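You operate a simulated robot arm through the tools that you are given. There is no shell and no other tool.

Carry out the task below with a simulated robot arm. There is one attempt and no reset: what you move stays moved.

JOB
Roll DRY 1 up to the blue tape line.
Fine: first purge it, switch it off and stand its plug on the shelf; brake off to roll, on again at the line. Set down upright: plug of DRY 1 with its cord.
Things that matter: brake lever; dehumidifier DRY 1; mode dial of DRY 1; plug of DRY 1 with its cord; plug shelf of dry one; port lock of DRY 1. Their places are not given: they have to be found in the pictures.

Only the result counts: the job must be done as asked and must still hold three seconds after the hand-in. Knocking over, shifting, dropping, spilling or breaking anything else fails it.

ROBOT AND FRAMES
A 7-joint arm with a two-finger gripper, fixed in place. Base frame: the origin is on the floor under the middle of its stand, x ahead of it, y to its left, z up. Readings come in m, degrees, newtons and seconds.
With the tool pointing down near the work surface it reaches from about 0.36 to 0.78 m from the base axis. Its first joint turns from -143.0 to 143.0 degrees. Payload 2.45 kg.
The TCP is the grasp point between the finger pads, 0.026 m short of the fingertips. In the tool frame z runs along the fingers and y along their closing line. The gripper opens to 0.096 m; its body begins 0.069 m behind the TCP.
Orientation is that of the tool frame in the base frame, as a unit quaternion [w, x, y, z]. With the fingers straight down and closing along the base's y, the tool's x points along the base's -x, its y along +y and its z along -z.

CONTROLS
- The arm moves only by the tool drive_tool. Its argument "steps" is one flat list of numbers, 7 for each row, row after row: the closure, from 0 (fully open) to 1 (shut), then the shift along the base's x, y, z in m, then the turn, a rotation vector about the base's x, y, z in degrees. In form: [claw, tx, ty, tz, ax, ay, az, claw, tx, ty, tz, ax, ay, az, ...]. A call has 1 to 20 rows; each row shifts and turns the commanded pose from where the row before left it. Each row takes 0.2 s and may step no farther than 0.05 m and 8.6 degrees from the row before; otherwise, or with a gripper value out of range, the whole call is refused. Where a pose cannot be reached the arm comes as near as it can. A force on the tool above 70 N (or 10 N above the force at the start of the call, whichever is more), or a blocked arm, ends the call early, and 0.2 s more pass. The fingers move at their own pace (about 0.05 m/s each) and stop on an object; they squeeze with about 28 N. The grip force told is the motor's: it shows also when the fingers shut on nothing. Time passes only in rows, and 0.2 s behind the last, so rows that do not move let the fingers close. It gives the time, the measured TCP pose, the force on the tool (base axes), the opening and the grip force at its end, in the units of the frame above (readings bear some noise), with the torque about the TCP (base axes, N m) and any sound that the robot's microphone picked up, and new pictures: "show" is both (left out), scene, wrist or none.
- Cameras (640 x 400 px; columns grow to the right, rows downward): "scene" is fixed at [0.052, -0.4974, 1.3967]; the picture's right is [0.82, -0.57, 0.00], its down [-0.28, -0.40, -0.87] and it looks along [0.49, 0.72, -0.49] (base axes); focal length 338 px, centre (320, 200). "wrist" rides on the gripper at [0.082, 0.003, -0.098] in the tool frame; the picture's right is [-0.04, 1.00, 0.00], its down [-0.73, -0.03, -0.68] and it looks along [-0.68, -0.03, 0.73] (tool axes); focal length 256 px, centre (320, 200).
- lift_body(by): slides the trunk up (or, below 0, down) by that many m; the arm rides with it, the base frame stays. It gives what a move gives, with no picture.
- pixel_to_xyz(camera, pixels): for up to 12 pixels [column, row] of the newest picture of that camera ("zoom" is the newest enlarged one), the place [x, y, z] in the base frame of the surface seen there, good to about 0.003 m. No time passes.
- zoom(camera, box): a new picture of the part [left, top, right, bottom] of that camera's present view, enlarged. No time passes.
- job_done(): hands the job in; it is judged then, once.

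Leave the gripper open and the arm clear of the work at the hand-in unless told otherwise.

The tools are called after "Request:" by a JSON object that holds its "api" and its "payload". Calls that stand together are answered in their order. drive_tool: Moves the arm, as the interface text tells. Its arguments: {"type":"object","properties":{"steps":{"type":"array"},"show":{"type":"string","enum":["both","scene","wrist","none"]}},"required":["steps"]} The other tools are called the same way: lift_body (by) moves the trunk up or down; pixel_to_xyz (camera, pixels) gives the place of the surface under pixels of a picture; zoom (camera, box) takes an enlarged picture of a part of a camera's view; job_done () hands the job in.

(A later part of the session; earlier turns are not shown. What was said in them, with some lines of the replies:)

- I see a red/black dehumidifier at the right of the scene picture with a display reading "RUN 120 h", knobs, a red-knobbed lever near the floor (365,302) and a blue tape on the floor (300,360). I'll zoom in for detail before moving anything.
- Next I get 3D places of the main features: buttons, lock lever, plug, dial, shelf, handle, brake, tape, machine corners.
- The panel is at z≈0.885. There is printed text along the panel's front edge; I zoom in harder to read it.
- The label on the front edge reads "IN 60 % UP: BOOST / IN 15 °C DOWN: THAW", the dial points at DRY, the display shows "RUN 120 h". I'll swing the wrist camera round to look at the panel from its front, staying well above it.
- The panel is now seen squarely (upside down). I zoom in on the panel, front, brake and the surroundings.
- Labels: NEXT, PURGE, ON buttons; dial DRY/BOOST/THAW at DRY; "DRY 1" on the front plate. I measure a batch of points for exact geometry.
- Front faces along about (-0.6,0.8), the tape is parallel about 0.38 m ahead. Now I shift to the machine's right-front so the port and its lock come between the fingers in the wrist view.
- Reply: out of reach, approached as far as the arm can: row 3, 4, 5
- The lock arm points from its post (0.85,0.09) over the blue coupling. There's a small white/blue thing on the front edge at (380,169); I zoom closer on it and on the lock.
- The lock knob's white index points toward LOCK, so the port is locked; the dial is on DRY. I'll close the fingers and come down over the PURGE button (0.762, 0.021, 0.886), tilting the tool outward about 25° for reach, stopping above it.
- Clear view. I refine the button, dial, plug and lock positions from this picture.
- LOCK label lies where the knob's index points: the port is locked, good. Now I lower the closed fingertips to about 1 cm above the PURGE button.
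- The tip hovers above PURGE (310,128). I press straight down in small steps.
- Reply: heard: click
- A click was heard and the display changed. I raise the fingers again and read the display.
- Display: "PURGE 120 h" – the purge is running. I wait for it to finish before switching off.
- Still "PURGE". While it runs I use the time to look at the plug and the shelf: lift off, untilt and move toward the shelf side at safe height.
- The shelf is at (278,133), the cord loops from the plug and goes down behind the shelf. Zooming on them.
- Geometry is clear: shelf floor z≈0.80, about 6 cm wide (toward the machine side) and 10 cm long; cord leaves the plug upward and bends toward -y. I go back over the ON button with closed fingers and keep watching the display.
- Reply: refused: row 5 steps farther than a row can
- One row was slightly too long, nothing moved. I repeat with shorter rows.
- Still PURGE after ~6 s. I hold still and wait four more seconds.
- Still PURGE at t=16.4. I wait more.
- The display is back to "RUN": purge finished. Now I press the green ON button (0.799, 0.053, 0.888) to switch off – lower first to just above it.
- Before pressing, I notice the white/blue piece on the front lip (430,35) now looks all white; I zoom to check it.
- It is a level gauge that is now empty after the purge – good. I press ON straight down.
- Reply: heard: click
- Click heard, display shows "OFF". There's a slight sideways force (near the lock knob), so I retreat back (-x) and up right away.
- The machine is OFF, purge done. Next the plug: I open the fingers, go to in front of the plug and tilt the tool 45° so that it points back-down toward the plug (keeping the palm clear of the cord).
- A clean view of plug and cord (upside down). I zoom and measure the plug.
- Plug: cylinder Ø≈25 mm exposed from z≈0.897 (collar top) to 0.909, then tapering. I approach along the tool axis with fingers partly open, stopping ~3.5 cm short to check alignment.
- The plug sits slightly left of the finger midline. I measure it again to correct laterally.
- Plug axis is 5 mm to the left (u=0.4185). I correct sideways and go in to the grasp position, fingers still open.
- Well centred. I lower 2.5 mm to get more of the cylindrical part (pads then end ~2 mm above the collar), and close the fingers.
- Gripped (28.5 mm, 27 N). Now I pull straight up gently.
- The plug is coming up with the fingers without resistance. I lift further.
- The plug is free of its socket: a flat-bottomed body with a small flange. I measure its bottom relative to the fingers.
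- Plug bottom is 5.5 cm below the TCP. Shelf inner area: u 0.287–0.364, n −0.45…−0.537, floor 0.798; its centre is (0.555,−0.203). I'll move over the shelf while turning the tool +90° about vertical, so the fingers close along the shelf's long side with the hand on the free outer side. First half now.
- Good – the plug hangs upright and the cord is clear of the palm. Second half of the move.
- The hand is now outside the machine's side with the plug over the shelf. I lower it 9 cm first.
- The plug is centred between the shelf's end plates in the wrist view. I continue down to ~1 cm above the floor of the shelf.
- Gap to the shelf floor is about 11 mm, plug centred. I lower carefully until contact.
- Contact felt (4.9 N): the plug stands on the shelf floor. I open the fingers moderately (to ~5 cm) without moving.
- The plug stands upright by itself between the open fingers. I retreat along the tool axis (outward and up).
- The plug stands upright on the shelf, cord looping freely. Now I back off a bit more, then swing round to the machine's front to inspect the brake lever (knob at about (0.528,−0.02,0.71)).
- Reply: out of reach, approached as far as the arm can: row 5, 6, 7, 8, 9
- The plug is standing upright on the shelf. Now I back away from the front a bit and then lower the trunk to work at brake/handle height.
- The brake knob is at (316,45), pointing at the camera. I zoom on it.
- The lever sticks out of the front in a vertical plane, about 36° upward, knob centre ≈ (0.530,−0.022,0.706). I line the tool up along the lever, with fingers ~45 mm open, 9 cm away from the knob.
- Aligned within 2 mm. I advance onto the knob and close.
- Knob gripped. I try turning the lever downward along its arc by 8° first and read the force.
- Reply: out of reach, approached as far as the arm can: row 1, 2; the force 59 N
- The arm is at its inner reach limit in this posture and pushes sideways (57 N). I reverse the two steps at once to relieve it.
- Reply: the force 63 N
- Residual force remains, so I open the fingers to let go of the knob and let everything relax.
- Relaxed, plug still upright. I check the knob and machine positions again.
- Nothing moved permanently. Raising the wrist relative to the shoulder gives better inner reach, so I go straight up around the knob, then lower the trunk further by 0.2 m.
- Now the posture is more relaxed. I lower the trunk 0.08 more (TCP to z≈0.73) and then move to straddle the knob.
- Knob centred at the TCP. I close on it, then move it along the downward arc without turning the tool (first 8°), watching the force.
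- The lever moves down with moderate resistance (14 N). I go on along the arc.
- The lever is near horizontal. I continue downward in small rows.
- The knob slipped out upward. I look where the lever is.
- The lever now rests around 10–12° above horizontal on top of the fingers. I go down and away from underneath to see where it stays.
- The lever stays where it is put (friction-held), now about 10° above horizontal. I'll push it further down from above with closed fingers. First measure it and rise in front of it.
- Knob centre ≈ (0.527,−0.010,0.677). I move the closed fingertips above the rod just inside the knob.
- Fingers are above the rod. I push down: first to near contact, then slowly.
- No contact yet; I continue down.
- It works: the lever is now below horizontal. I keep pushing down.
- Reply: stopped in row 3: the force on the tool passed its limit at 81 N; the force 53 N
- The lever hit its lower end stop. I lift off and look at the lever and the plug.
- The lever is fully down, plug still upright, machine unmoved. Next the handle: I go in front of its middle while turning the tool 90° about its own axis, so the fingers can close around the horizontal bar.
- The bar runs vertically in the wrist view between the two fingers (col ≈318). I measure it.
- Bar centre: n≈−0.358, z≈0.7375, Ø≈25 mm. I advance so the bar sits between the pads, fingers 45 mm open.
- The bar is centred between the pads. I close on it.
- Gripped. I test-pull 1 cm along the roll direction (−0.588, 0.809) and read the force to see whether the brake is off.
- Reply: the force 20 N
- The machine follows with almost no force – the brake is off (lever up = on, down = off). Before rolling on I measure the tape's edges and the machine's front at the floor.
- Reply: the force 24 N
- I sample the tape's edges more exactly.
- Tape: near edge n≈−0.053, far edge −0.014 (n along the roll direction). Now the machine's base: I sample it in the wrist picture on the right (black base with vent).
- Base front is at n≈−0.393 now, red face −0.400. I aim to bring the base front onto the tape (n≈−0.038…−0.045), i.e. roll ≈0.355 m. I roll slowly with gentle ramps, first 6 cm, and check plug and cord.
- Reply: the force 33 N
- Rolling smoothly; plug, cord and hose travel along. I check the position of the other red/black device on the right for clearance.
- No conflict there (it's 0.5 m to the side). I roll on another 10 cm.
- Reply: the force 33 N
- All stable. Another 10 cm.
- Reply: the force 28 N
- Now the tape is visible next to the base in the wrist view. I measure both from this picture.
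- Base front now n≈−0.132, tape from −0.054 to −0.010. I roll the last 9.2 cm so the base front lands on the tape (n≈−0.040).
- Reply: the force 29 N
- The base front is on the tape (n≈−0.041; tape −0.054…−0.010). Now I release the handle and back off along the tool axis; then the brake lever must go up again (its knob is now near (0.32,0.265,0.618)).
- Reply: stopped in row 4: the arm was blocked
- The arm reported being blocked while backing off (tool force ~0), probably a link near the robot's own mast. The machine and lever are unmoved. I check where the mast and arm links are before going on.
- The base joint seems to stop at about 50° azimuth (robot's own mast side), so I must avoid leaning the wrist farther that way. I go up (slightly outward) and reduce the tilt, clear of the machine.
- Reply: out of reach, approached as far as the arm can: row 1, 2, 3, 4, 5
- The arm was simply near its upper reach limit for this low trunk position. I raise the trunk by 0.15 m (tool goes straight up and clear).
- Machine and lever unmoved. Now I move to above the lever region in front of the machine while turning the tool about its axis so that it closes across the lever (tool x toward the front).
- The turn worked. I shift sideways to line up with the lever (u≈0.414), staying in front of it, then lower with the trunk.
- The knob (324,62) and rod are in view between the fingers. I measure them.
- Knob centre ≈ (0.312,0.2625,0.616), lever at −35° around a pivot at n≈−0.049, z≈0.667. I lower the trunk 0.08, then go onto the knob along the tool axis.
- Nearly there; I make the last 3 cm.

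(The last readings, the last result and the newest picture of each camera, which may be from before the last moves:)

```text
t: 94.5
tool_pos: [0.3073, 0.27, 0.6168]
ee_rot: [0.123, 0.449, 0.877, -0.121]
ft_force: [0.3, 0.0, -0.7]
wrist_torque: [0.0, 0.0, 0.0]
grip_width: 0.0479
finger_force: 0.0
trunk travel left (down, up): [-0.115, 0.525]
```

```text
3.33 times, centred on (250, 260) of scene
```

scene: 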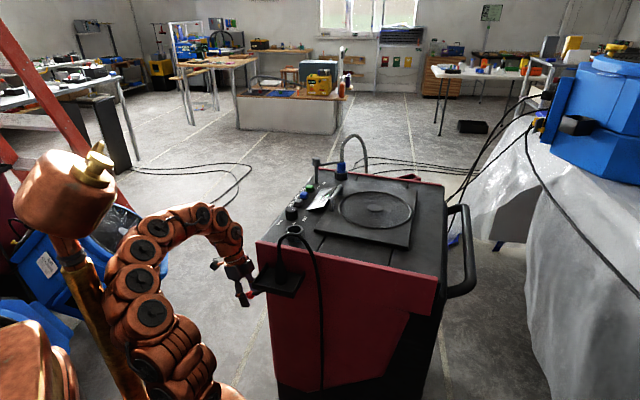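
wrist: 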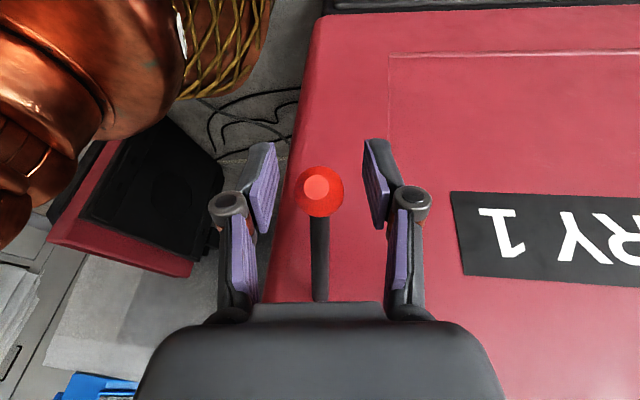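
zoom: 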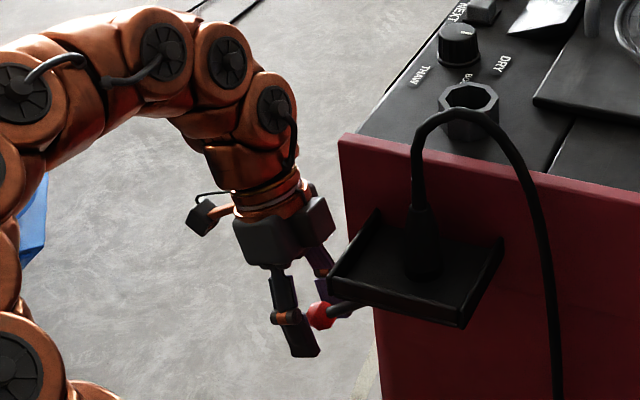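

The knob is 9 mm behind the pad centre line; I shift that much toward the machine.

Request:
{"api": "drive_tool", "payload": {"steps": [0.5, 0.003, -0.004, 0, 0, 0, 0, 0.5, 0.003, -0.004, 0, 0, 0, 0], "show": "wrist"}}

Request:
{"api": "pixel_to_xyz", "payload": {"camera": "wrist", "pixels": [[319, 195], [308, 195], [330, 195], [319, 185], [319, 210], [319, 240]]}}

```text
t: 95.0
tool_pos: [0.3131, 0.2636, 0.6175]
ee_rot: [0.119, 0.447, 0.879, -0.118]
ft_force: [0.5, 0.5, 1.0]
wrist_torque: [-0.02, -0.01, 0.02]
grip_width: 0.0481
finger_force: 0.0
trunk travel left (down, up): [-0.115, 0.525]
```

wrist: 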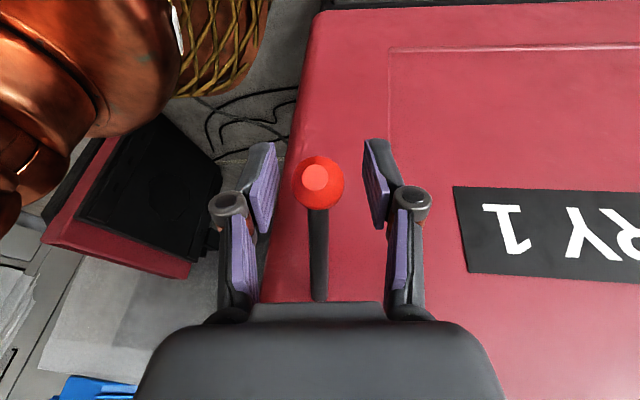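

```text
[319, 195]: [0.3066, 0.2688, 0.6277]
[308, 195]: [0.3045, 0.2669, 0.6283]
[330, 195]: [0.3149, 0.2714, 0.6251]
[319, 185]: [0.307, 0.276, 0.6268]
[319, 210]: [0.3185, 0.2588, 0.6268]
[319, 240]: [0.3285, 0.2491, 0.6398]
```

TCP now coincides with the knob centre. I close on it.

Request:
{"api": "drive_tool", "payload": {"steps": [1, 0, 0, 0, 0, 0, 0, 1, 0, 0, 0, 0, 0, 0, 1, 0, 0, 0, 0, 0, 0], "show": "wrist"}}

```text
t: 95.8
tool_pos: [0.3129, 0.2641, 0.6175]
ee_rot: [0.12, 0.447, 0.878, -0.118]
ft_force: [-10.1, -8.3, -1.7]
wrist_torque: [0.09, 0.09, 0.01]
grip_width: 0.0237
finger_force: 41.5
trunk travel left (down, up): [-0.115, 0.525]
```

wrist: 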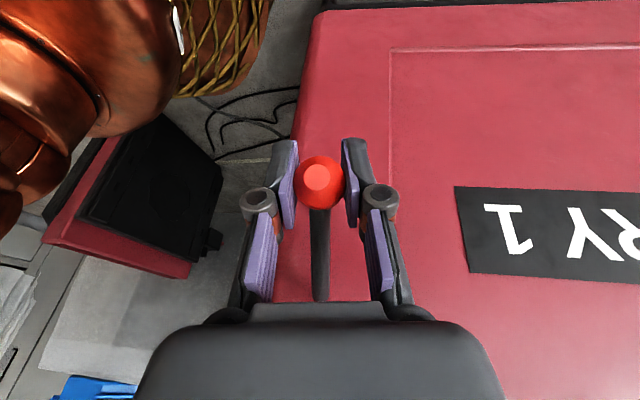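

Gripped. I raise the lever along its arc, first ~10°.

Request:
{"api": "drive_tool", "payload": {"steps": [1, -0.0023, 0.0031, 0.0067, 0, 0, 0, 1, -0.0023, 0.0031, 0.0067, 0, 0, 0], "show": "wrist"}}

```text
t: 96.5
tool_pos: [0.309, 0.2689, 0.6297]
ee_rot: [0.114, 0.448, 0.879, -0.118]
ft_force: [-21.5, -17.3, -17.0]
wrist_torque: [0.83, 0.7, -0.1]
grip_width: 0.0239
finger_force: 44.6
trunk travel left (down, up): [-0.115, 0.525]
```

wrist: 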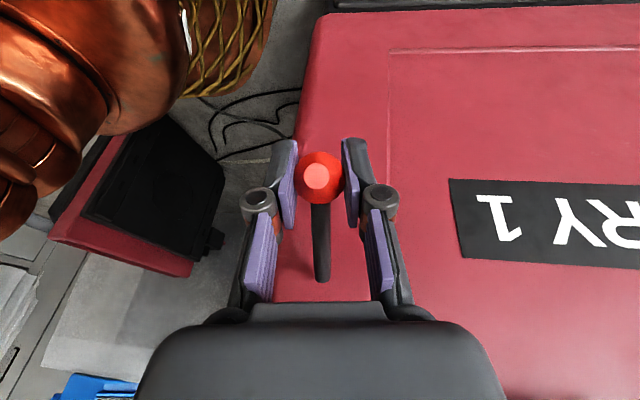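

It follows (17 N friction). There's some sideways load, so I add a 2 mm correction toward −u and continue the arc.

Request:
{"api": "drive_tool", "payload": {"steps": [1, -0.0028, 0.0013, 0.0074, 0, 0, 0, 1, -0.0024, 0.0015, 0.0074, 0, 0, 0], "show": "none"}}

Request:
{"api": "drive_tool", "payload": {"steps": [1, -0.0012, 0.0008, 0.0078, 0, 0, 0, 1, -0.0012, 0.0008, 0.0078, 0, 0, 0], "show": "both"}}

Request:
{"api": "zoom", "payload": {"camera": "scene", "box": [180, 200, 320, 320]}}

```text
t: 97.0
tool_pos: [0.3077, 0.2723, 0.6467]
ee_rot: [0.112, 0.447, 0.879, -0.118]
ft_force: [-9.0, -2.5, -16.8]
wrist_torque: [0.89, 0.71, -0.11]
grip_width: 0.0239
finger_force: 44.8
trunk travel left (down, up): [-0.115, 0.525]
```

```text
t: 97.7
tool_pos: [0.3055, 0.2742, 0.6601]
ee_rot: [0.115, 0.446, 0.88, -0.119]
ft_force: [1.3, 9.3, -17.2]
wrist_torque: [0.99, 0.66, -0.13]
grip_width: 0.0243
finger_force: 44.5
trunk travel left (down, up): [-0.115, 0.525]
```

scene: 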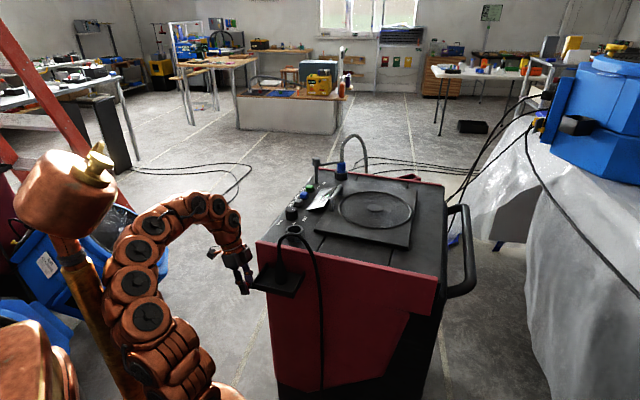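
wrist: 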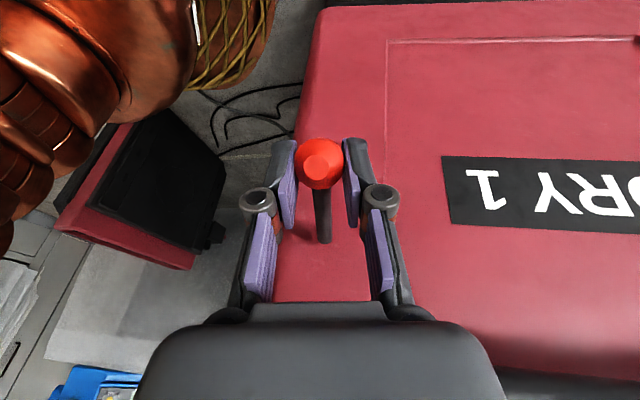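

```text
3.33 times, centred on (250, 260) of scene
```

zoom: 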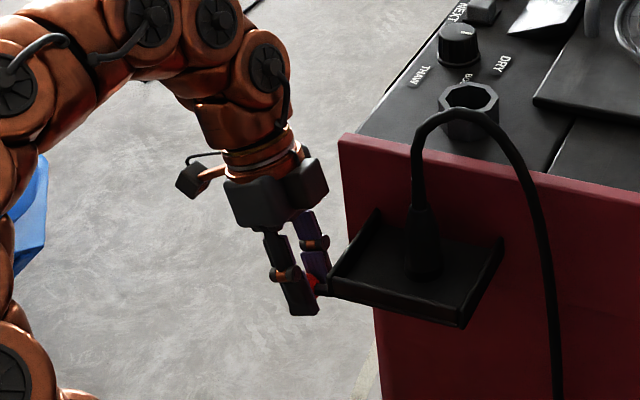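

The knob is slipping toward the fingertips. I measure where it is.

Request:
{"api": "pixel_to_xyz", "payload": {"camera": "wrist", "pixels": [[319, 160], [319, 175], [319, 150], [322, 205], [322, 230]]}}

Request:
{"api": "zoom", "payload": {"camera": "wrist", "box": [240, 100, 400, 260]}}

```text
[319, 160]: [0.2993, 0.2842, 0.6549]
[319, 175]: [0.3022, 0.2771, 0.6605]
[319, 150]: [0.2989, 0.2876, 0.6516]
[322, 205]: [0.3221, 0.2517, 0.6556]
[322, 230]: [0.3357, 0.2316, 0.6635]
```

```text
2.50 times, centred on (320, 180) of wrist
```

zoom: 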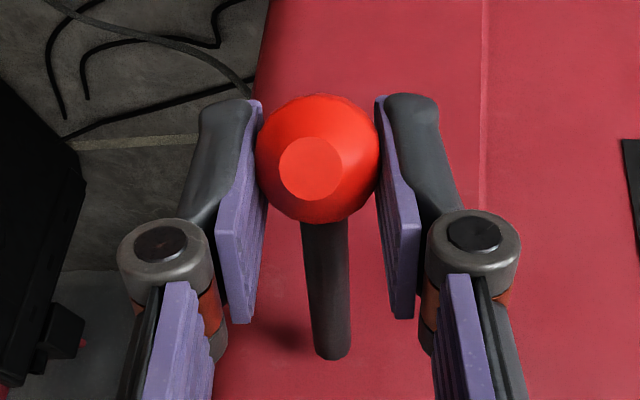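

The lever is at about −14°. I open, re-grip lower (knob deeper between the pads), and continue lifting.

Request:
{"api": "drive_tool", "payload": {"steps": [0.6, 0, 0, 0, 0, 0, 0, 0.5, 0, 0, 0, 0, 0, 0, 0.5, -0.001, 0.0014, -0.014, 0, 0, 0, 0.5, -0.001, 0.0014, -0.014, 0, 0, 0, 0.5, 0, 0, 0, 0, 0, 0], "show": "wrist"}}

Request:
{"api": "pixel_to_xyz", "payload": {"camera": "wrist", "pixels": [[319, 200], [319, 190], [319, 210], [319, 220], [319, 180]]}}

```text
t: 98.8
tool_pos: [0.2974, 0.2841, 0.6416]
ee_rot: [0.089, 0.45, 0.883, -0.101]
ft_force: [1.1, 1.0, 0.2]
wrist_torque: [0.01, 0.01, 0.0]
grip_width: 0.0477
finger_force: 0.0
trunk travel left (down, up): [-0.115, 0.525]
```

wrist: 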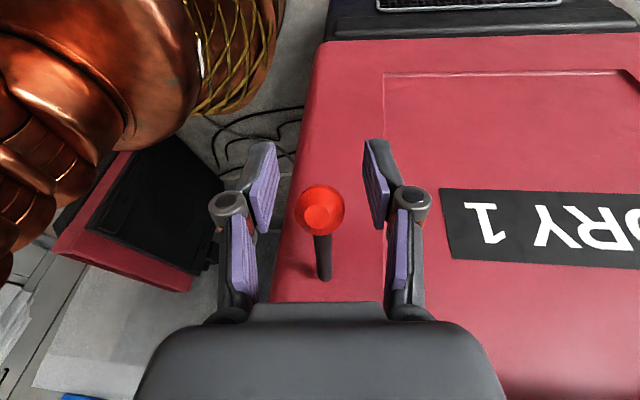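

```text
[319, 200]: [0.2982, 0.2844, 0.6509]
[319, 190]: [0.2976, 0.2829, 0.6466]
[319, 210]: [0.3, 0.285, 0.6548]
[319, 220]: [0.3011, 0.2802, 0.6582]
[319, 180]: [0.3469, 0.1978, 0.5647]
```

The arm is at its inner limit again, so I shift the balance: arm up 0.08, trunk down 0.1 (fingers keep straddling the knob).

Request:
{"api": "drive_tool", "payload": {"steps": [0.5, 0, 0, 0.03, 0, 0, 0, 0.5, 0, 0, 0.03, 0, 0, 0, 0.5, 0.001, -0.0015, 0.025, 0, 0, 0], "show": "none"}}

Request:
{"api": "lift_body", "payload": {"by": -0.09}}

Request:
{"api": "drive_tool", "payload": {"steps": [0.5, 0.002, -0.003, 0, 0, 0, 0, 0.5, 0.002, -0.003, 0, 0, 0, 0], "show": "wrist"}}

Request:
{"api": "pixel_to_xyz", "payload": {"camera": "wrist", "pixels": [[319, 200], [319, 190], [319, 210], [319, 220], [319, 180]]}}

```text
t: 99.7
tool_pos: [0.3062, 0.27, 0.7252]
ee_rot: [0.134, 0.44, 0.881, -0.113]
ft_force: [0.0, 0.1, -0.6]
wrist_torque: [-0.02, 0.0, 0.03]
grip_width: 0.048
finger_force: 0.0
trunk travel left (down, up): [-0.115, 0.525]
```

```text
t: 100.9
tool_pos: [0.3054, 0.2699, 0.6354]
ee_rot: [0.136, 0.44, 0.88, -0.114]
ft_force: [-0.8, -0.4, 0.0]
wrist_torque: [-0.02, 0.0, 0.03]
grip_width: 0.0479
finger_force: 0.0
trunk travel left (down, up): [-0.025, 0.615]
```

```text
t: 101.5
tool_pos: [0.3092, 0.2648, 0.633]
ee_rot: [0.135, 0.441, 0.88, -0.113]
ft_force: [0.5, 0.2, 0.4]
wrist_torque: [-0.01, -0.02, -0.01]
grip_width: 0.0482
finger_force: 0.1
trunk travel left (down, up): [-0.025, 0.615]
```

wrist: 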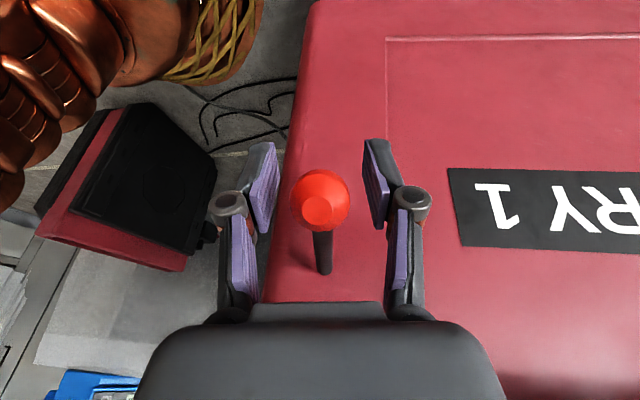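

```text
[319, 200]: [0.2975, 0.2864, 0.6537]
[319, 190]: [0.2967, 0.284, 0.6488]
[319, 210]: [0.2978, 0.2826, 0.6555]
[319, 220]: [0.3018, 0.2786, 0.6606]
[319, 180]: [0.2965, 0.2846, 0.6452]
```

The knob is 9 mm forward of the pad centre; I correct and close.

Request:
{"api": "drive_tool", "payload": {"steps": [0.5, -0.0028, 0.0038, 0, 0, 0, 0, 0.5, -0.0028, 0.0038, 0, 0, 0, 0, 0.5, 0, 0, 0, 0, 0, 0], "show": "wrist"}}

```text
t: 102.3
tool_pos: [0.3039, 0.2725, 0.6377]
ee_rot: [0.129, 0.441, 0.881, -0.109]
ft_force: [0.1, 0.4, -0.4]
wrist_torque: [0.02, 0.0, 0.0]
grip_width: 0.0479
finger_force: 0.1
trunk travel left (down, up): [-0.025, 0.615]
```

wrist: 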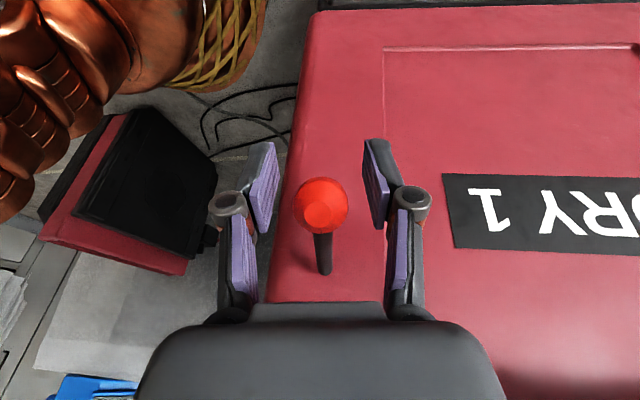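

Good alignment. I close and lift – this time using the trunk for the vertical part.

Request:
{"api": "drive_tool", "payload": {"steps": [1, 0, 0, 0, 0, 0, 0, 1, 0, 0, 0, 0, 0, 0, 1, 0, 0, 0, 0, 0, 0], "show": "none"}}

Request:
{"api": "lift_body", "payload": {"by": 0.015}}

Request:
{"api": "drive_tool", "payload": {"steps": [1, 0, 0, 0, 0, 0, 0], "show": "wrist"}}

```text
t: 103.1
tool_pos: [0.3042, 0.2733, 0.6368]
ee_rot: [0.13, 0.44, 0.882, -0.109]
ft_force: [0.9, 3.6, 2.4]
wrist_torque: [-0.24, -0.12, 0.0]
grip_width: 0.0232
finger_force: 41.1
trunk travel left (down, up): [-0.025, 0.615]
```

```text
t: 103.7
tool_pos: [0.3035, 0.2733, 0.6505]
ee_rot: [0.131, 0.441, 0.881, -0.112]
ft_force: [-3.5, 8.3, -3.7]
wrist_torque: [0.08, 0.17, -0.02]
grip_width: 0.023
finger_force: 45.1
trunk travel left (down, up): [-0.04, 0.6]
```

```text
t: 104.1
tool_pos: [0.3048, 0.2721, 0.6504]
ee_rot: [0.13, 0.441, 0.881, -0.111]
ft_force: [-6.2, 14.7, 4.0]
wrist_torque: [-0.37, -0.21, 0.03]
grip_width: 0.0229
finger_force: 45.6
trunk travel left (down, up): [-0.04, 0.6]
```

wrist: 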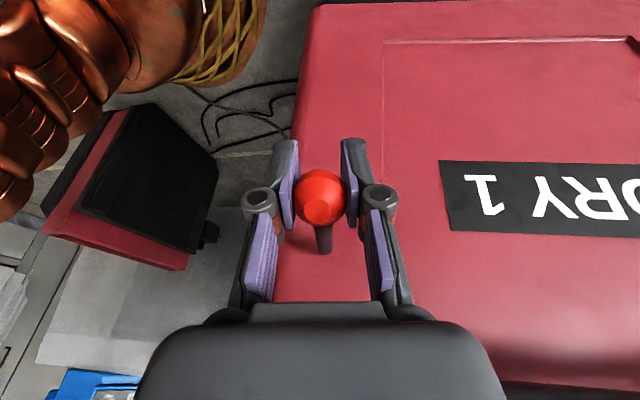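

Holding well. Slight push outward, so I add 2 mm outward and lift more.

Request:
{"api": "drive_tool", "payload": {"steps": [1, -0.0015, 0.002, 0.003, 0, 0, 0], "show": "none"}}

Request:
{"api": "lift_body", "payload": {"by": 0.014}}

Request:
{"api": "drive_tool", "payload": {"steps": [1, 0, 0, 0, 0, 0, 0], "show": "wrist"}}

```text
t: 104.5
tool_pos: [0.3042, 0.2729, 0.6552]
ee_rot: [0.131, 0.441, 0.881, -0.111]
ft_force: [14.6, -1.1, -16.4]
wrist_torque: [0.92, 0.77, -0.15]
grip_width: 0.0235
finger_force: 45.2
trunk travel left (down, up): [-0.04, 0.6]
```

```text
t: 105.1
tool_pos: [0.3037, 0.2743, 0.6686]
ee_rot: [0.133, 0.441, 0.881, -0.112]
ft_force: [12.1, 5.7, -2.2]
wrist_torque: [0.04, 0.17, -0.04]
grip_width: 0.0236
finger_force: 45.2
trunk travel left (down, up): [-0.054, 0.586]
```

```text
t: 105.5
tool_pos: [0.3035, 0.2728, 0.6688]
ee_rot: [0.132, 0.44, 0.881, -0.112]
ft_force: [10.8, 12.6, 9.9]
wrist_torque: [-0.66, -0.36, 0.05]
grip_width: 0.0234
finger_force: 44.8
trunk travel left (down, up): [-0.054, 0.586]
```

wrist: 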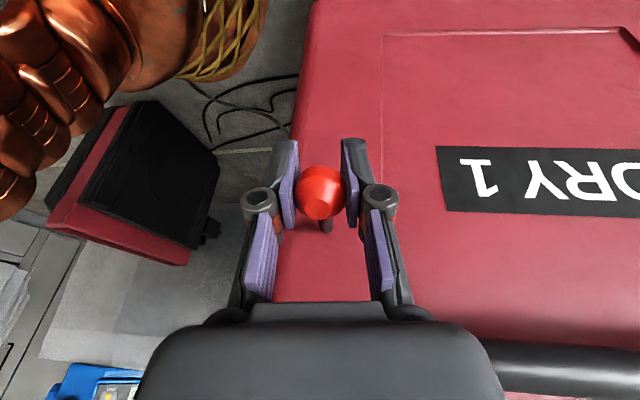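

Continuing: lift another 1.6 cm.

Request:
{"api": "lift_body", "payload": {"by": 0.016}}

Request:
{"api": "drive_tool", "payload": {"steps": [1, 0.0005, -0.0008, 0.002, 0, 0, 0], "show": "wrist"}}

```text
t: 106.2
tool_pos: [0.3046, 0.2732, 0.6841]
ee_rot: [0.132, 0.441, 0.88, -0.113]
ft_force: [20.9, 6.5, -6.9]
wrist_torque: [0.18, 0.14, -0.02]
grip_width: 0.0238
finger_force: 45.4
trunk travel left (down, up): [-0.07, 0.57]
```

```text
t: 106.6
tool_pos: [0.3043, 0.274, 0.6845]
ee_rot: [0.131, 0.44, 0.881, -0.113]
ft_force: [24.4, 9.3, -19.3]
wrist_torque: [0.94, 0.71, -0.08]
grip_width: 0.0238
finger_force: 44.8
trunk travel left (down, up): [-0.07, 0.57]
```

wrist: 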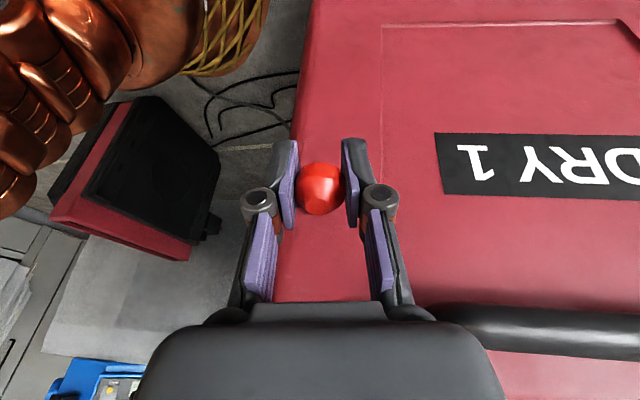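

Side load +u 25 N; I correct 1.5 mm toward +u and keep lifting.

Request:
{"api": "drive_tool", "payload": {"steps": [1, 0.002, 0.0004, 0.002, 0, 0, 0], "show": "none"}}

Request:
{"api": "lift_body", "payload": {"by": 0.012}}

Request:
{"api": "drive_tool", "payload": {"steps": [1, 0.0008, -0.0012, 0.001, 0, 0, 0], "show": "wrist"}}

Request:
{"api": "pixel_to_xyz", "payload": {"camera": "wrist", "pixels": [[319, 180], [319, 190], [319, 200], [319, 170]]}}

```text
t: 107.0
tool_pos: [0.3055, 0.2733, 0.6881]
ee_rot: [0.135, 0.439, 0.881, -0.113]
ft_force: [12.1, -1.9, -17.9]
wrist_torque: [0.84, 0.65, -0.09]
grip_width: 0.0239
finger_force: 44.5
trunk travel left (down, up): [-0.07, 0.57]
```

```text
t: 107.6
tool_pos: [0.3063, 0.2724, 0.6999]
ee_rot: [0.136, 0.441, 0.88, -0.112]
ft_force: [9.7, -4.4, -5.7]
wrist_torque: [-0.01, 0.02, -0.03]
grip_width: 0.0239
finger_force: 44.8
trunk travel left (down, up): [-0.082, 0.558]
```

```text
t: 108.0
tool_pos: [0.3059, 0.2724, 0.7012]
ee_rot: [0.136, 0.439, 0.881, -0.113]
ft_force: [2.9, 4.3, -4.3]
wrist_torque: [0.37, 0.19, 0.02]
grip_width: 0.0239
finger_force: 45.7
trunk travel left (down, up): [-0.082, 0.558]
```

wrist: 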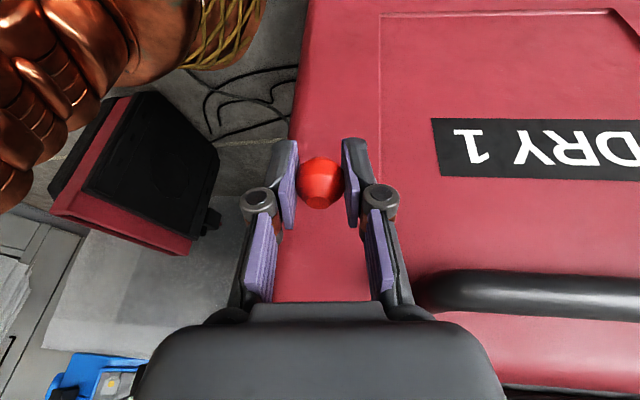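

```text
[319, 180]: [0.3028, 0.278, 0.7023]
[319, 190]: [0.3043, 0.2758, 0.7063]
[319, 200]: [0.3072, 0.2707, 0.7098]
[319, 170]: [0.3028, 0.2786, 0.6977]
```

Knob is at z≈0.70 (originally ≈0.704). I lift a little more to reach the end stop, watching the force.

Request:
{"api": "drive_tool", "payload": {"steps": [1, 0.0012, -0.0016, 0.004, 0, 0, 0], "show": "none"}}

Request:
{"api": "drive_tool", "payload": {"steps": [1, 0.001, -0.0014, 0.004, 0, 0, 0], "show": "wrist"}}

Request:
{"api": "pixel_to_xyz", "payload": {"camera": "wrist", "pixels": [[319, 180], [319, 190], [319, 170]]}}

```text
t: 108.4
tool_pos: [0.3069, 0.2714, 0.7037]
ee_rot: [0.139, 0.438, 0.881, -0.115]
ft_force: [-0.5, 13.3, -13.4]
wrist_torque: [1.07, 0.72, -0.03]
grip_width: 0.0241
finger_force: 44.8
trunk travel left (down, up): [-0.082, 0.558]
```

```text
t: 108.8
tool_pos: [0.3095, 0.2689, 0.7078]
ee_rot: [0.143, 0.438, 0.88, -0.115]
ft_force: [5.8, 17.8, -12.0]
wrist_torque: [1.15, 0.57, 0.02]
grip_width: 0.0238
finger_force: 45.3
trunk travel left (down, up): [-0.082, 0.558]
```

wrist: 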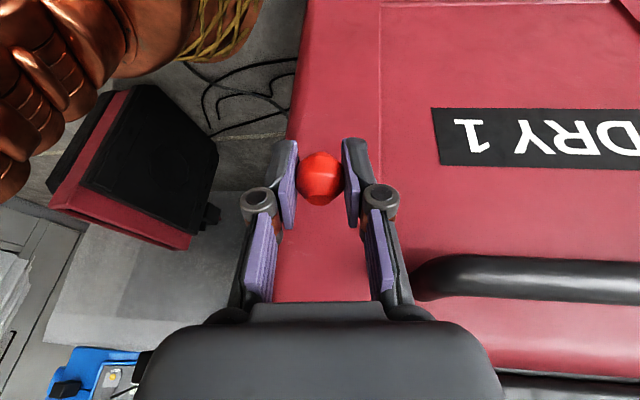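

```text
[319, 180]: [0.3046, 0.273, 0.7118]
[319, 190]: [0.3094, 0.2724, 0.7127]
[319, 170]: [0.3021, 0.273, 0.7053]
```

Nearly there; I pull up a few more millimetres purely vertical.

Request:
{"api": "drive_tool", "payload": {"steps": [1, -0.0006, 0.0008, 0.004, 0, 0, 0, 1, 0, 0, 0.004, 0, 0, 0], "show": "wrist"}}

Request:
{"api": "pixel_to_xyz", "payload": {"camera": "wrist", "pixels": [[319, 180], [319, 190], [319, 170], [319, 160], [319, 150]]}}

Request:
{"api": "zoom", "payload": {"camera": "wrist", "box": [240, 100, 400, 260]}}

```text
t: 109.4
tool_pos: [0.3091, 0.2681, 0.7143]
ee_rot: [0.149, 0.437, 0.879, -0.118]
ft_force: [34.4, 12.6, -34.5]
wrist_torque: [0.34, -0.13, 0.12]
grip_width: 0.0245
finger_force: 45.0
trunk travel left (down, up): [-0.082, 0.558]
```

wrist: 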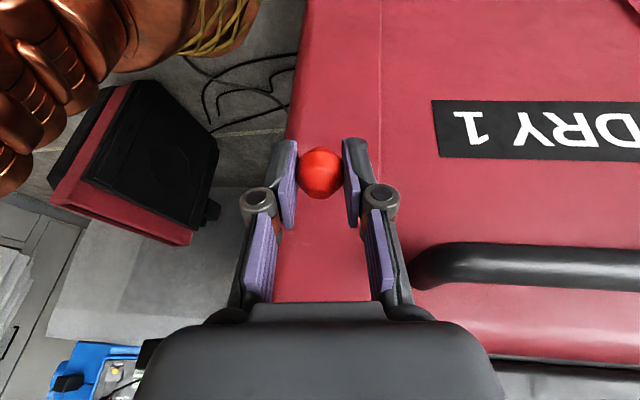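

```text
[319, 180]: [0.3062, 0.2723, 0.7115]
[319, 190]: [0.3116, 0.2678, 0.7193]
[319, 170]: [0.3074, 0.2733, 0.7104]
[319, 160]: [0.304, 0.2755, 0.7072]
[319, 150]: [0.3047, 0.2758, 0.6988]
```

```text
2.50 times, centred on (320, 180) of wrist
```

zoom: 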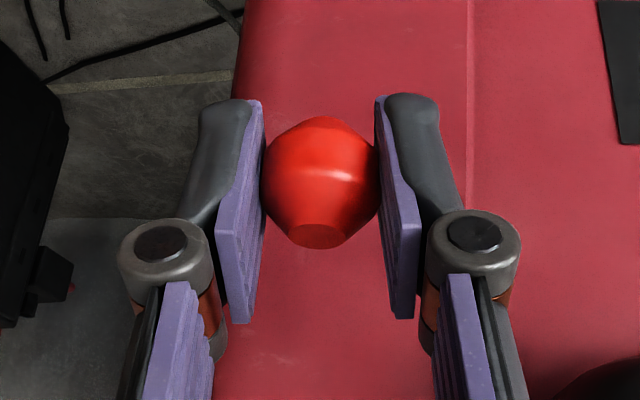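

The force doubled while the knob stayed: the lever is at its upper end stop (brake on). I release and go straight up.

Request:
{"api": "drive_tool", "payload": {"steps": [0.7, 0, 0, -0.003, 0, 0, 0, 0.5, 0, 0, 0, 0, 0, 0, 0.4, 0, 0, 0, 0, 0, 0, 0.4, 0, 0, 0, 0, 0, 0], "show": "none"}}

Request:
{"api": "drive_tool", "payload": {"steps": [0.4, -0.002, 0.003, 0.015, 0, 0, 0, 0.4, -0.002, 0.003, 0.025, 0, 0, 0, 0.4, -0.002, 0.004, 0.03, 0, 0, 0, 0.4, 0, 0.01, 0.03, 0, 0, 0], "show": "both"}}

Request:
{"api": "zoom", "payload": {"camera": "scene", "box": [200, 180, 480, 400]}}

Request:
{"api": "zoom", "payload": {"camera": "wrist", "box": [220, 0, 640, 200]}}

```text
t: 110.4
tool_pos: [0.3083, 0.2676, 0.711]
ee_rot: [0.147, 0.439, 0.879, -0.119]
ft_force: [-0.1, 0.7, -0.7]
wrist_torque: [-0.01, 0.02, 0.0]
grip_width: 0.0576
finger_force: 0.0
trunk travel left (down, up): [-0.082, 0.558]
```

```text
t: 111.4
tool_pos: [0.2991, 0.2745, 0.7537]
ee_rot: [0.179, 0.432, 0.873, -0.139]
ft_force: [0.9, -0.6, 0.3]
wrist_torque: [0.02, -0.01, 0.03]
grip_width: 0.0578
finger_force: 0.1
out of reach, approached as far as the arm can: row 3, 4
trunk travel left (down, up): [-0.082, 0.558]
```

scene: 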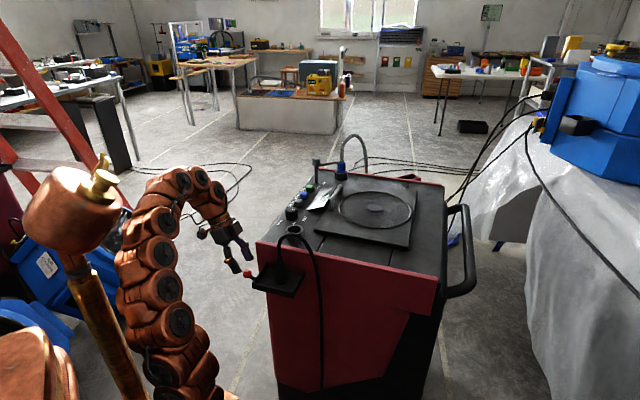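
wrist: 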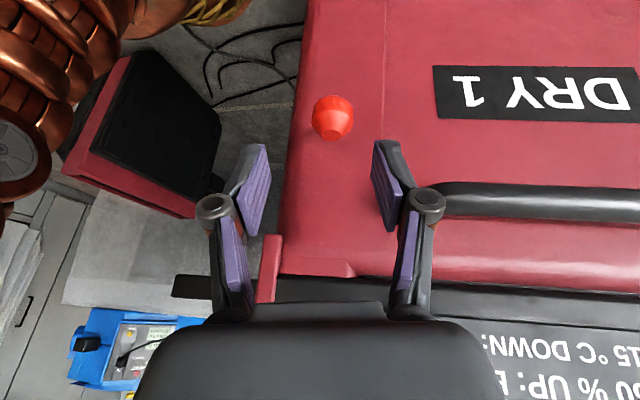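

```text
1.82 times, centred on (340, 290) of scene
```

zoom: 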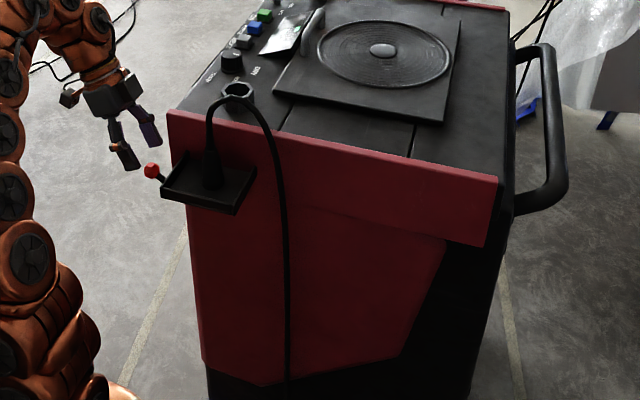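

```text
1.52 times, centred on (430, 100) of wrist
```

zoom: 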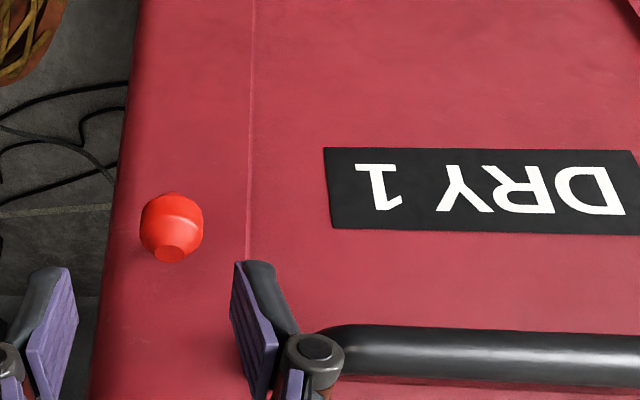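

Lever up, plug upright. I raise the trunk to lift the arm clear.

Request:
{"api": "lift_body", "payload": {"by": 0.3}}

Request:
{"api": "drive_tool", "payload": {"steps": [0, 0, 0, 0, 0, 0, 0, 0, -0.005, 0.01, 0, 0, 0, 0], "show": "both"}}

Request:
{"api": "pixel_to_xyz", "payload": {"camera": "scene", "pixels": [[248, 274], [246, 276], [280, 285], [258, 250], [437, 300], [255, 280]]}}

Request:
{"api": "zoom", "payload": {"camera": "scene", "box": [220, 200, 360, 310]}}

```text
t: 114.4
tool_pos: [0.3007, 0.275, 1.0539]
ee_rot: [0.18, 0.431, 0.873, -0.14]
ft_force: [-0.2, -0.3, -0.9]
wrist_torque: [-0.03, -0.01, 0.03]
grip_width: 0.0574
finger_force: 0.1
trunk travel left (down, up): [-0.382, 0.258]
```

```text
t: 115.0
tool_pos: [0.297, 0.2867, 1.0451]
ee_rot: [0.18, 0.431, 0.873, -0.139]
ft_force: [0.1, -0.8, 0.1]
wrist_torque: [0.03, 0.0, 0.02]
grip_width: 0.0959
finger_force: 0.1
out of reach, approached as far as the arm can: row 2
trunk travel left (down, up): [-0.382, 0.258]
```

scene: 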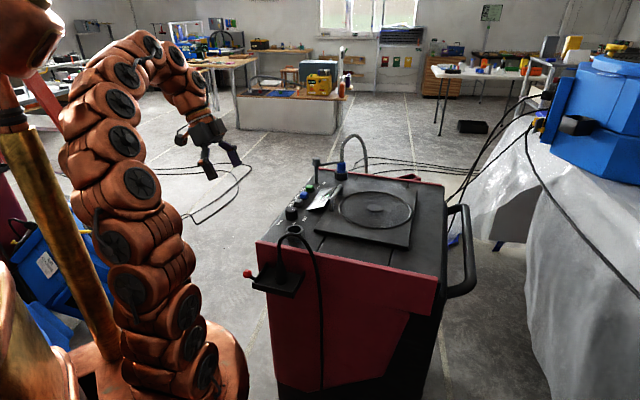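
wrist: 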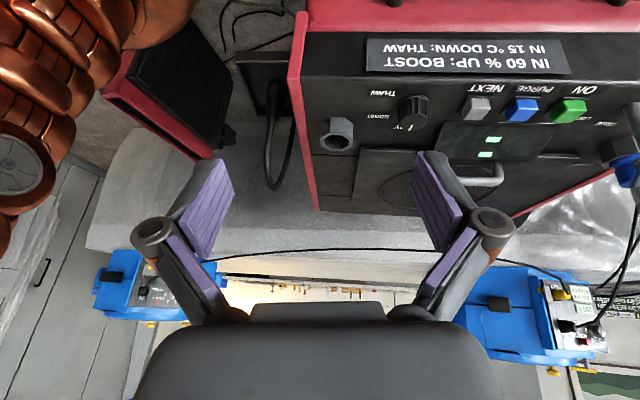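

```text
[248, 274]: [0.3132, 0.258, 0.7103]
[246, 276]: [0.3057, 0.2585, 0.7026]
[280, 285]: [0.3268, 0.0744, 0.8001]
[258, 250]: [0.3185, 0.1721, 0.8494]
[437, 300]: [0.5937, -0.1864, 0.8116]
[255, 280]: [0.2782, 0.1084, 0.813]
```

```text
3.64 times, centred on (290, 255) of scene
```

zoom: 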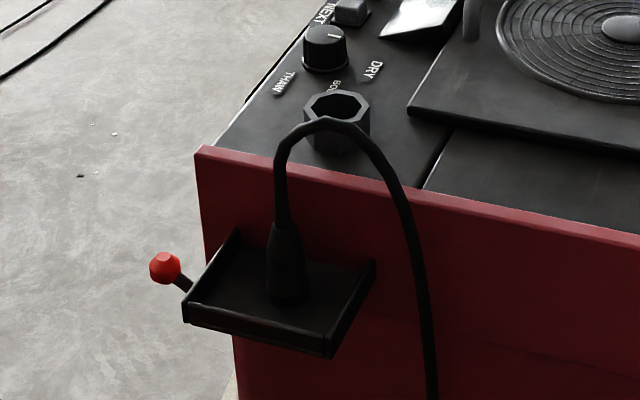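

The machine hasn't moved, the lever is back at its original "up" position. I raise the trunk a bit more and reposition the camera in front to verify base vs. tape once more.

Request:
{"api": "lift_body", "payload": {"by": 0.1}}

Request:
{"api": "drive_tool", "payload": {"steps": [0, 0.005, 0.01, -0.02, 0, 0, 0, 0, 0.01, 0.012, -0.02, 5.4, 4.0, 0, 0, 0.015, 0.015, -0.02, 5.4, 4.0, 0, 0, 0.018, 0.018, -0.02, 5.4, 4.0, 0, 0, 0.018, 0.018, -0.02, 5.4, 4.0, 0, 0, 0.018, 0.018, -0.02, 0, 0, 0], "show": "both"}}

```text
t: 116.3
tool_pos: [0.2983, 0.2866, 1.1449]
ee_rot: [0.179, 0.431, 0.873, -0.14]
ft_force: [0.1, 0.4, -1.5]
wrist_torque: [0.01, -0.01, 0.01]
grip_width: 0.096
finger_force: 0.0
trunk travel left (down, up): [-0.482, 0.158]
```

```text
t: 117.7
tool_pos: [0.3821, 0.3779, 1.0245]
ee_rot: [-0.027, 0.433, 0.9, -0.031]
ft_force: [-0.5, -0.4, 0.3]
wrist_torque: [0.02, 0.0, 0.0]
grip_width: 0.0961
finger_force: 0.2
trunk travel left (down, up): [-0.482, 0.158]
```

scene: 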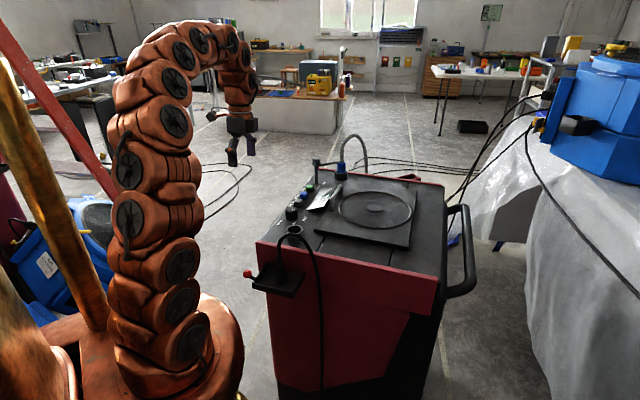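
wrist: 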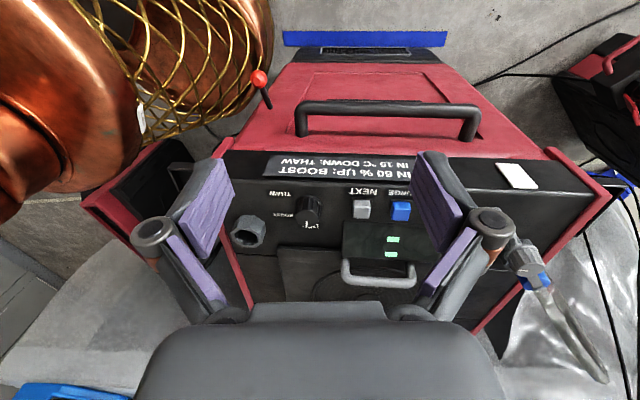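

Great view: tape (365,38) lies right at the base front. I zoom and measure.

Request:
{"api": "zoom", "payload": {"camera": "wrist", "box": [270, 10, 460, 110]}}

Request:
{"api": "pixel_to_xyz", "payload": {"camera": "wrist", "pixels": [[300, 33], [365, 33], [430, 33], [300, 43], [365, 43], [430, 43], [310, 50], [365, 50], [420, 50], [310, 58], [365, 60], [420, 58]]}}

Request:
{"api": "zoom", "payload": {"camera": "wrist", "box": [220, 40, 340, 140]}}

```text
3.37 times, centred on (365, 60) of wrist
```

zoom: 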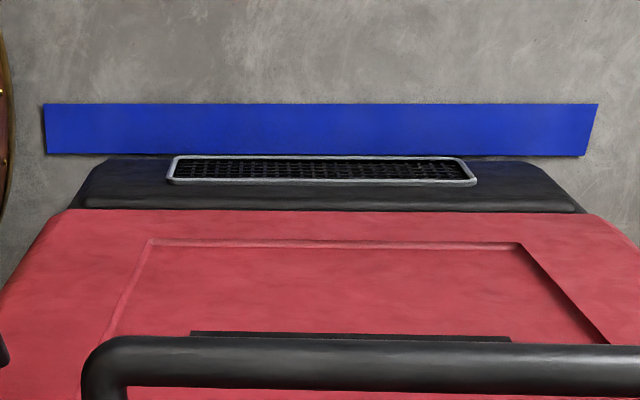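

```text
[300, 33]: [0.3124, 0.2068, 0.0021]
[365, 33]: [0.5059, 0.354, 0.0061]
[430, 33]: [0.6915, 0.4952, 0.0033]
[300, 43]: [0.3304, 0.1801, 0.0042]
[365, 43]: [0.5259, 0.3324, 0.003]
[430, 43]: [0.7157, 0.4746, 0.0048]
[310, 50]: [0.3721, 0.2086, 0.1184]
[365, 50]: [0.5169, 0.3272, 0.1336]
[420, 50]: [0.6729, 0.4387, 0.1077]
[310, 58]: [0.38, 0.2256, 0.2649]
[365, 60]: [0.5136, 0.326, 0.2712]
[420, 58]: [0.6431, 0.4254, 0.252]
```

```text
4.00 times, centred on (280, 90) of wrist
```

zoom: 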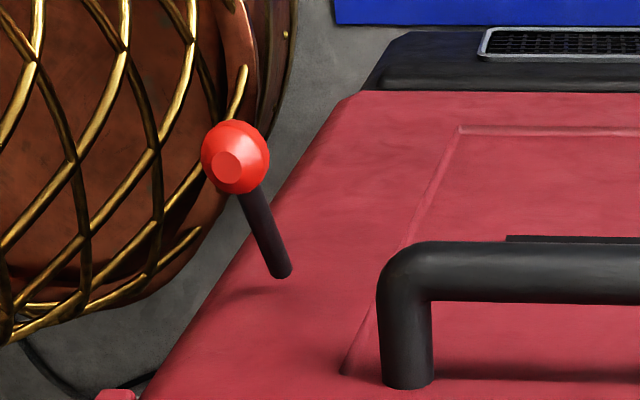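

Base front sits on the tape's near part (n≈−0.043; tape −0.053…−0.012), lever up. I check the lever knob and the plug a last time.

Request:
{"api": "pixel_to_xyz", "payload": {"camera": "wrist", "pixels": [[259, 79], [257, 83], [262, 76], [266, 96], [270, 107]]}}

Request:
{"api": "pixel_to_xyz", "payload": {"camera": "scene", "pixels": [[248, 274], [250, 272], [245, 274], [281, 265], [280, 280], [279, 283]]}}

Request:
{"api": "zoom", "payload": {"camera": "scene", "box": [230, 210, 340, 310]}}

```text
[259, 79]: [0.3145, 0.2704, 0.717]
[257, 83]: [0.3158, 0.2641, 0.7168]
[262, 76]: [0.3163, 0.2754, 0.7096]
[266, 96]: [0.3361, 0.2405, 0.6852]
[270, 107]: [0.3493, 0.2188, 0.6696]
```

```text
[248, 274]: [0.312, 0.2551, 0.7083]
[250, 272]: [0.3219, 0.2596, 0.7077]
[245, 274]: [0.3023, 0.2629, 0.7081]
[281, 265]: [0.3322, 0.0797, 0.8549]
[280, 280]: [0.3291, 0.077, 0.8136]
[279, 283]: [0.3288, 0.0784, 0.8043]
```

```text
4.00 times, centred on (285, 260) of scene
```

zoom: 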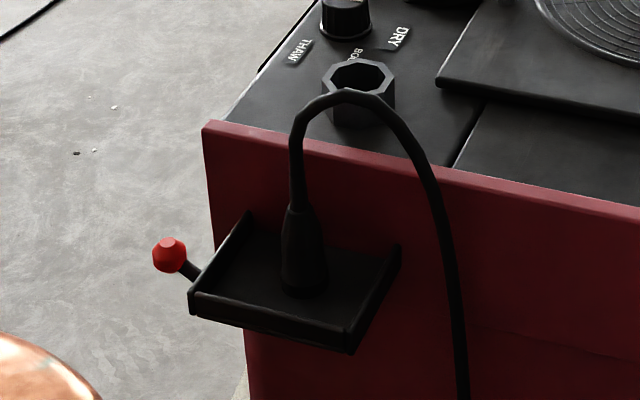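

All in place: purge done, OFF, plug upright on the shelf, machine at the tape, lever up (brake on). I lift the arm further clear with the gripper open and take a last look.

Request:
{"api": "lift_body", "payload": {"by": 0.12}}

Request:
{"api": "drive_tool", "payload": {"steps": [0, 0, 0, 0, 0, 0, 0, 0, 0, 0, 0, 0, 0, 0], "show": "both"}}

Request:
{"api": "zoom", "payload": {"camera": "scene", "box": [220, 120, 500, 330]}}

```text
t: 119.2
tool_pos: [0.3827, 0.3759, 1.1442]
ee_rot: [-0.028, 0.434, 0.9, -0.032]
ft_force: [-0.5, -0.5, 0.1]
wrist_torque: [0.01, 0.04, -0.01]
grip_width: 0.096
finger_force: 0.0
trunk travel left (down, up): [-0.602, 0.038]
```

```text
t: 119.8
tool_pos: [0.3815, 0.3774, 1.145]
ee_rot: [-0.027, 0.434, 0.9, -0.032]
ft_force: [0.3, -0.2, -0.1]
wrist_torque: [-0.01, -0.01, -0.02]
grip_width: 0.0961
finger_force: 0.0
trunk travel left (down, up): [-0.602, 0.038]
```

scene: 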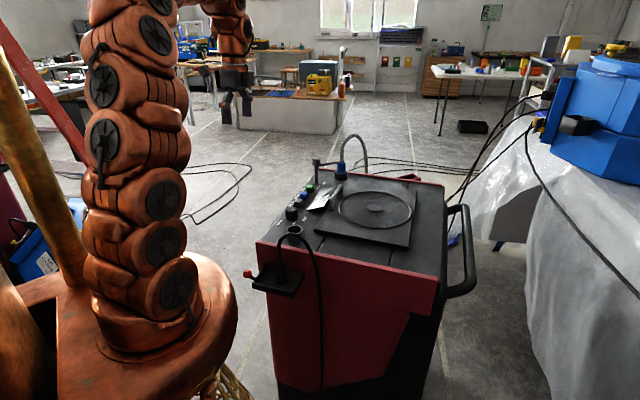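
wrist: 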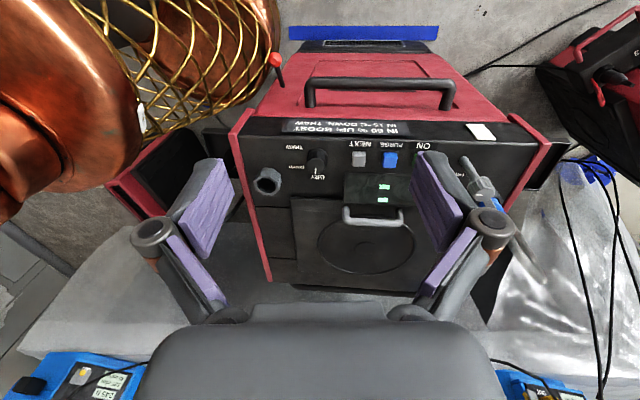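

```text
1.90 times, centred on (360, 225) of scene
```

zoom: 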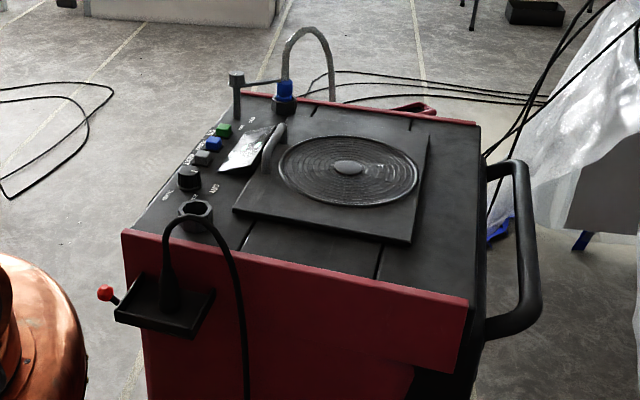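

Final state: DRY 1 is purged and switched off, and its plug stands upright on the shelf. The base front is on the blue tape. The brake lever is back up and the port is still locked. The arm is clear with the gripper open, so I hand the job in.

Request:
{"api": "job_done", "payload": {}}

```text
The job is handed in.
```

I handed the job in: DRY 1 is at the blue tape line, purged, switched off and unplugged, with its brake lever back in the up position. The result of the judging was not shown to me.

- **Purge:** I pressed PURGE and waited until the display went from PURGE back to RUN. The blue in the level gauge was gone afterwards.
- **Off:** I pressed ON once and the display showed OFF.
- **Plug:** I pulled it straight up and set it down on the shelf. It was still upright, cord attached, in the last picture.
- **Rolling:** With the brake lever pushed down, the machine rolled with almost no force. I pulled it by the handle, and the base front now rests on the near part of the tape.
- **Brake:** I raised the lever to its upper stop, where it was at the start. I did not push against the machine afterwards to confirm that the brake holds.
- **Left alone:** The mode dial is still on DRY and the port lock still on LOCK. The gripper is open and the arm is clear of the machine.
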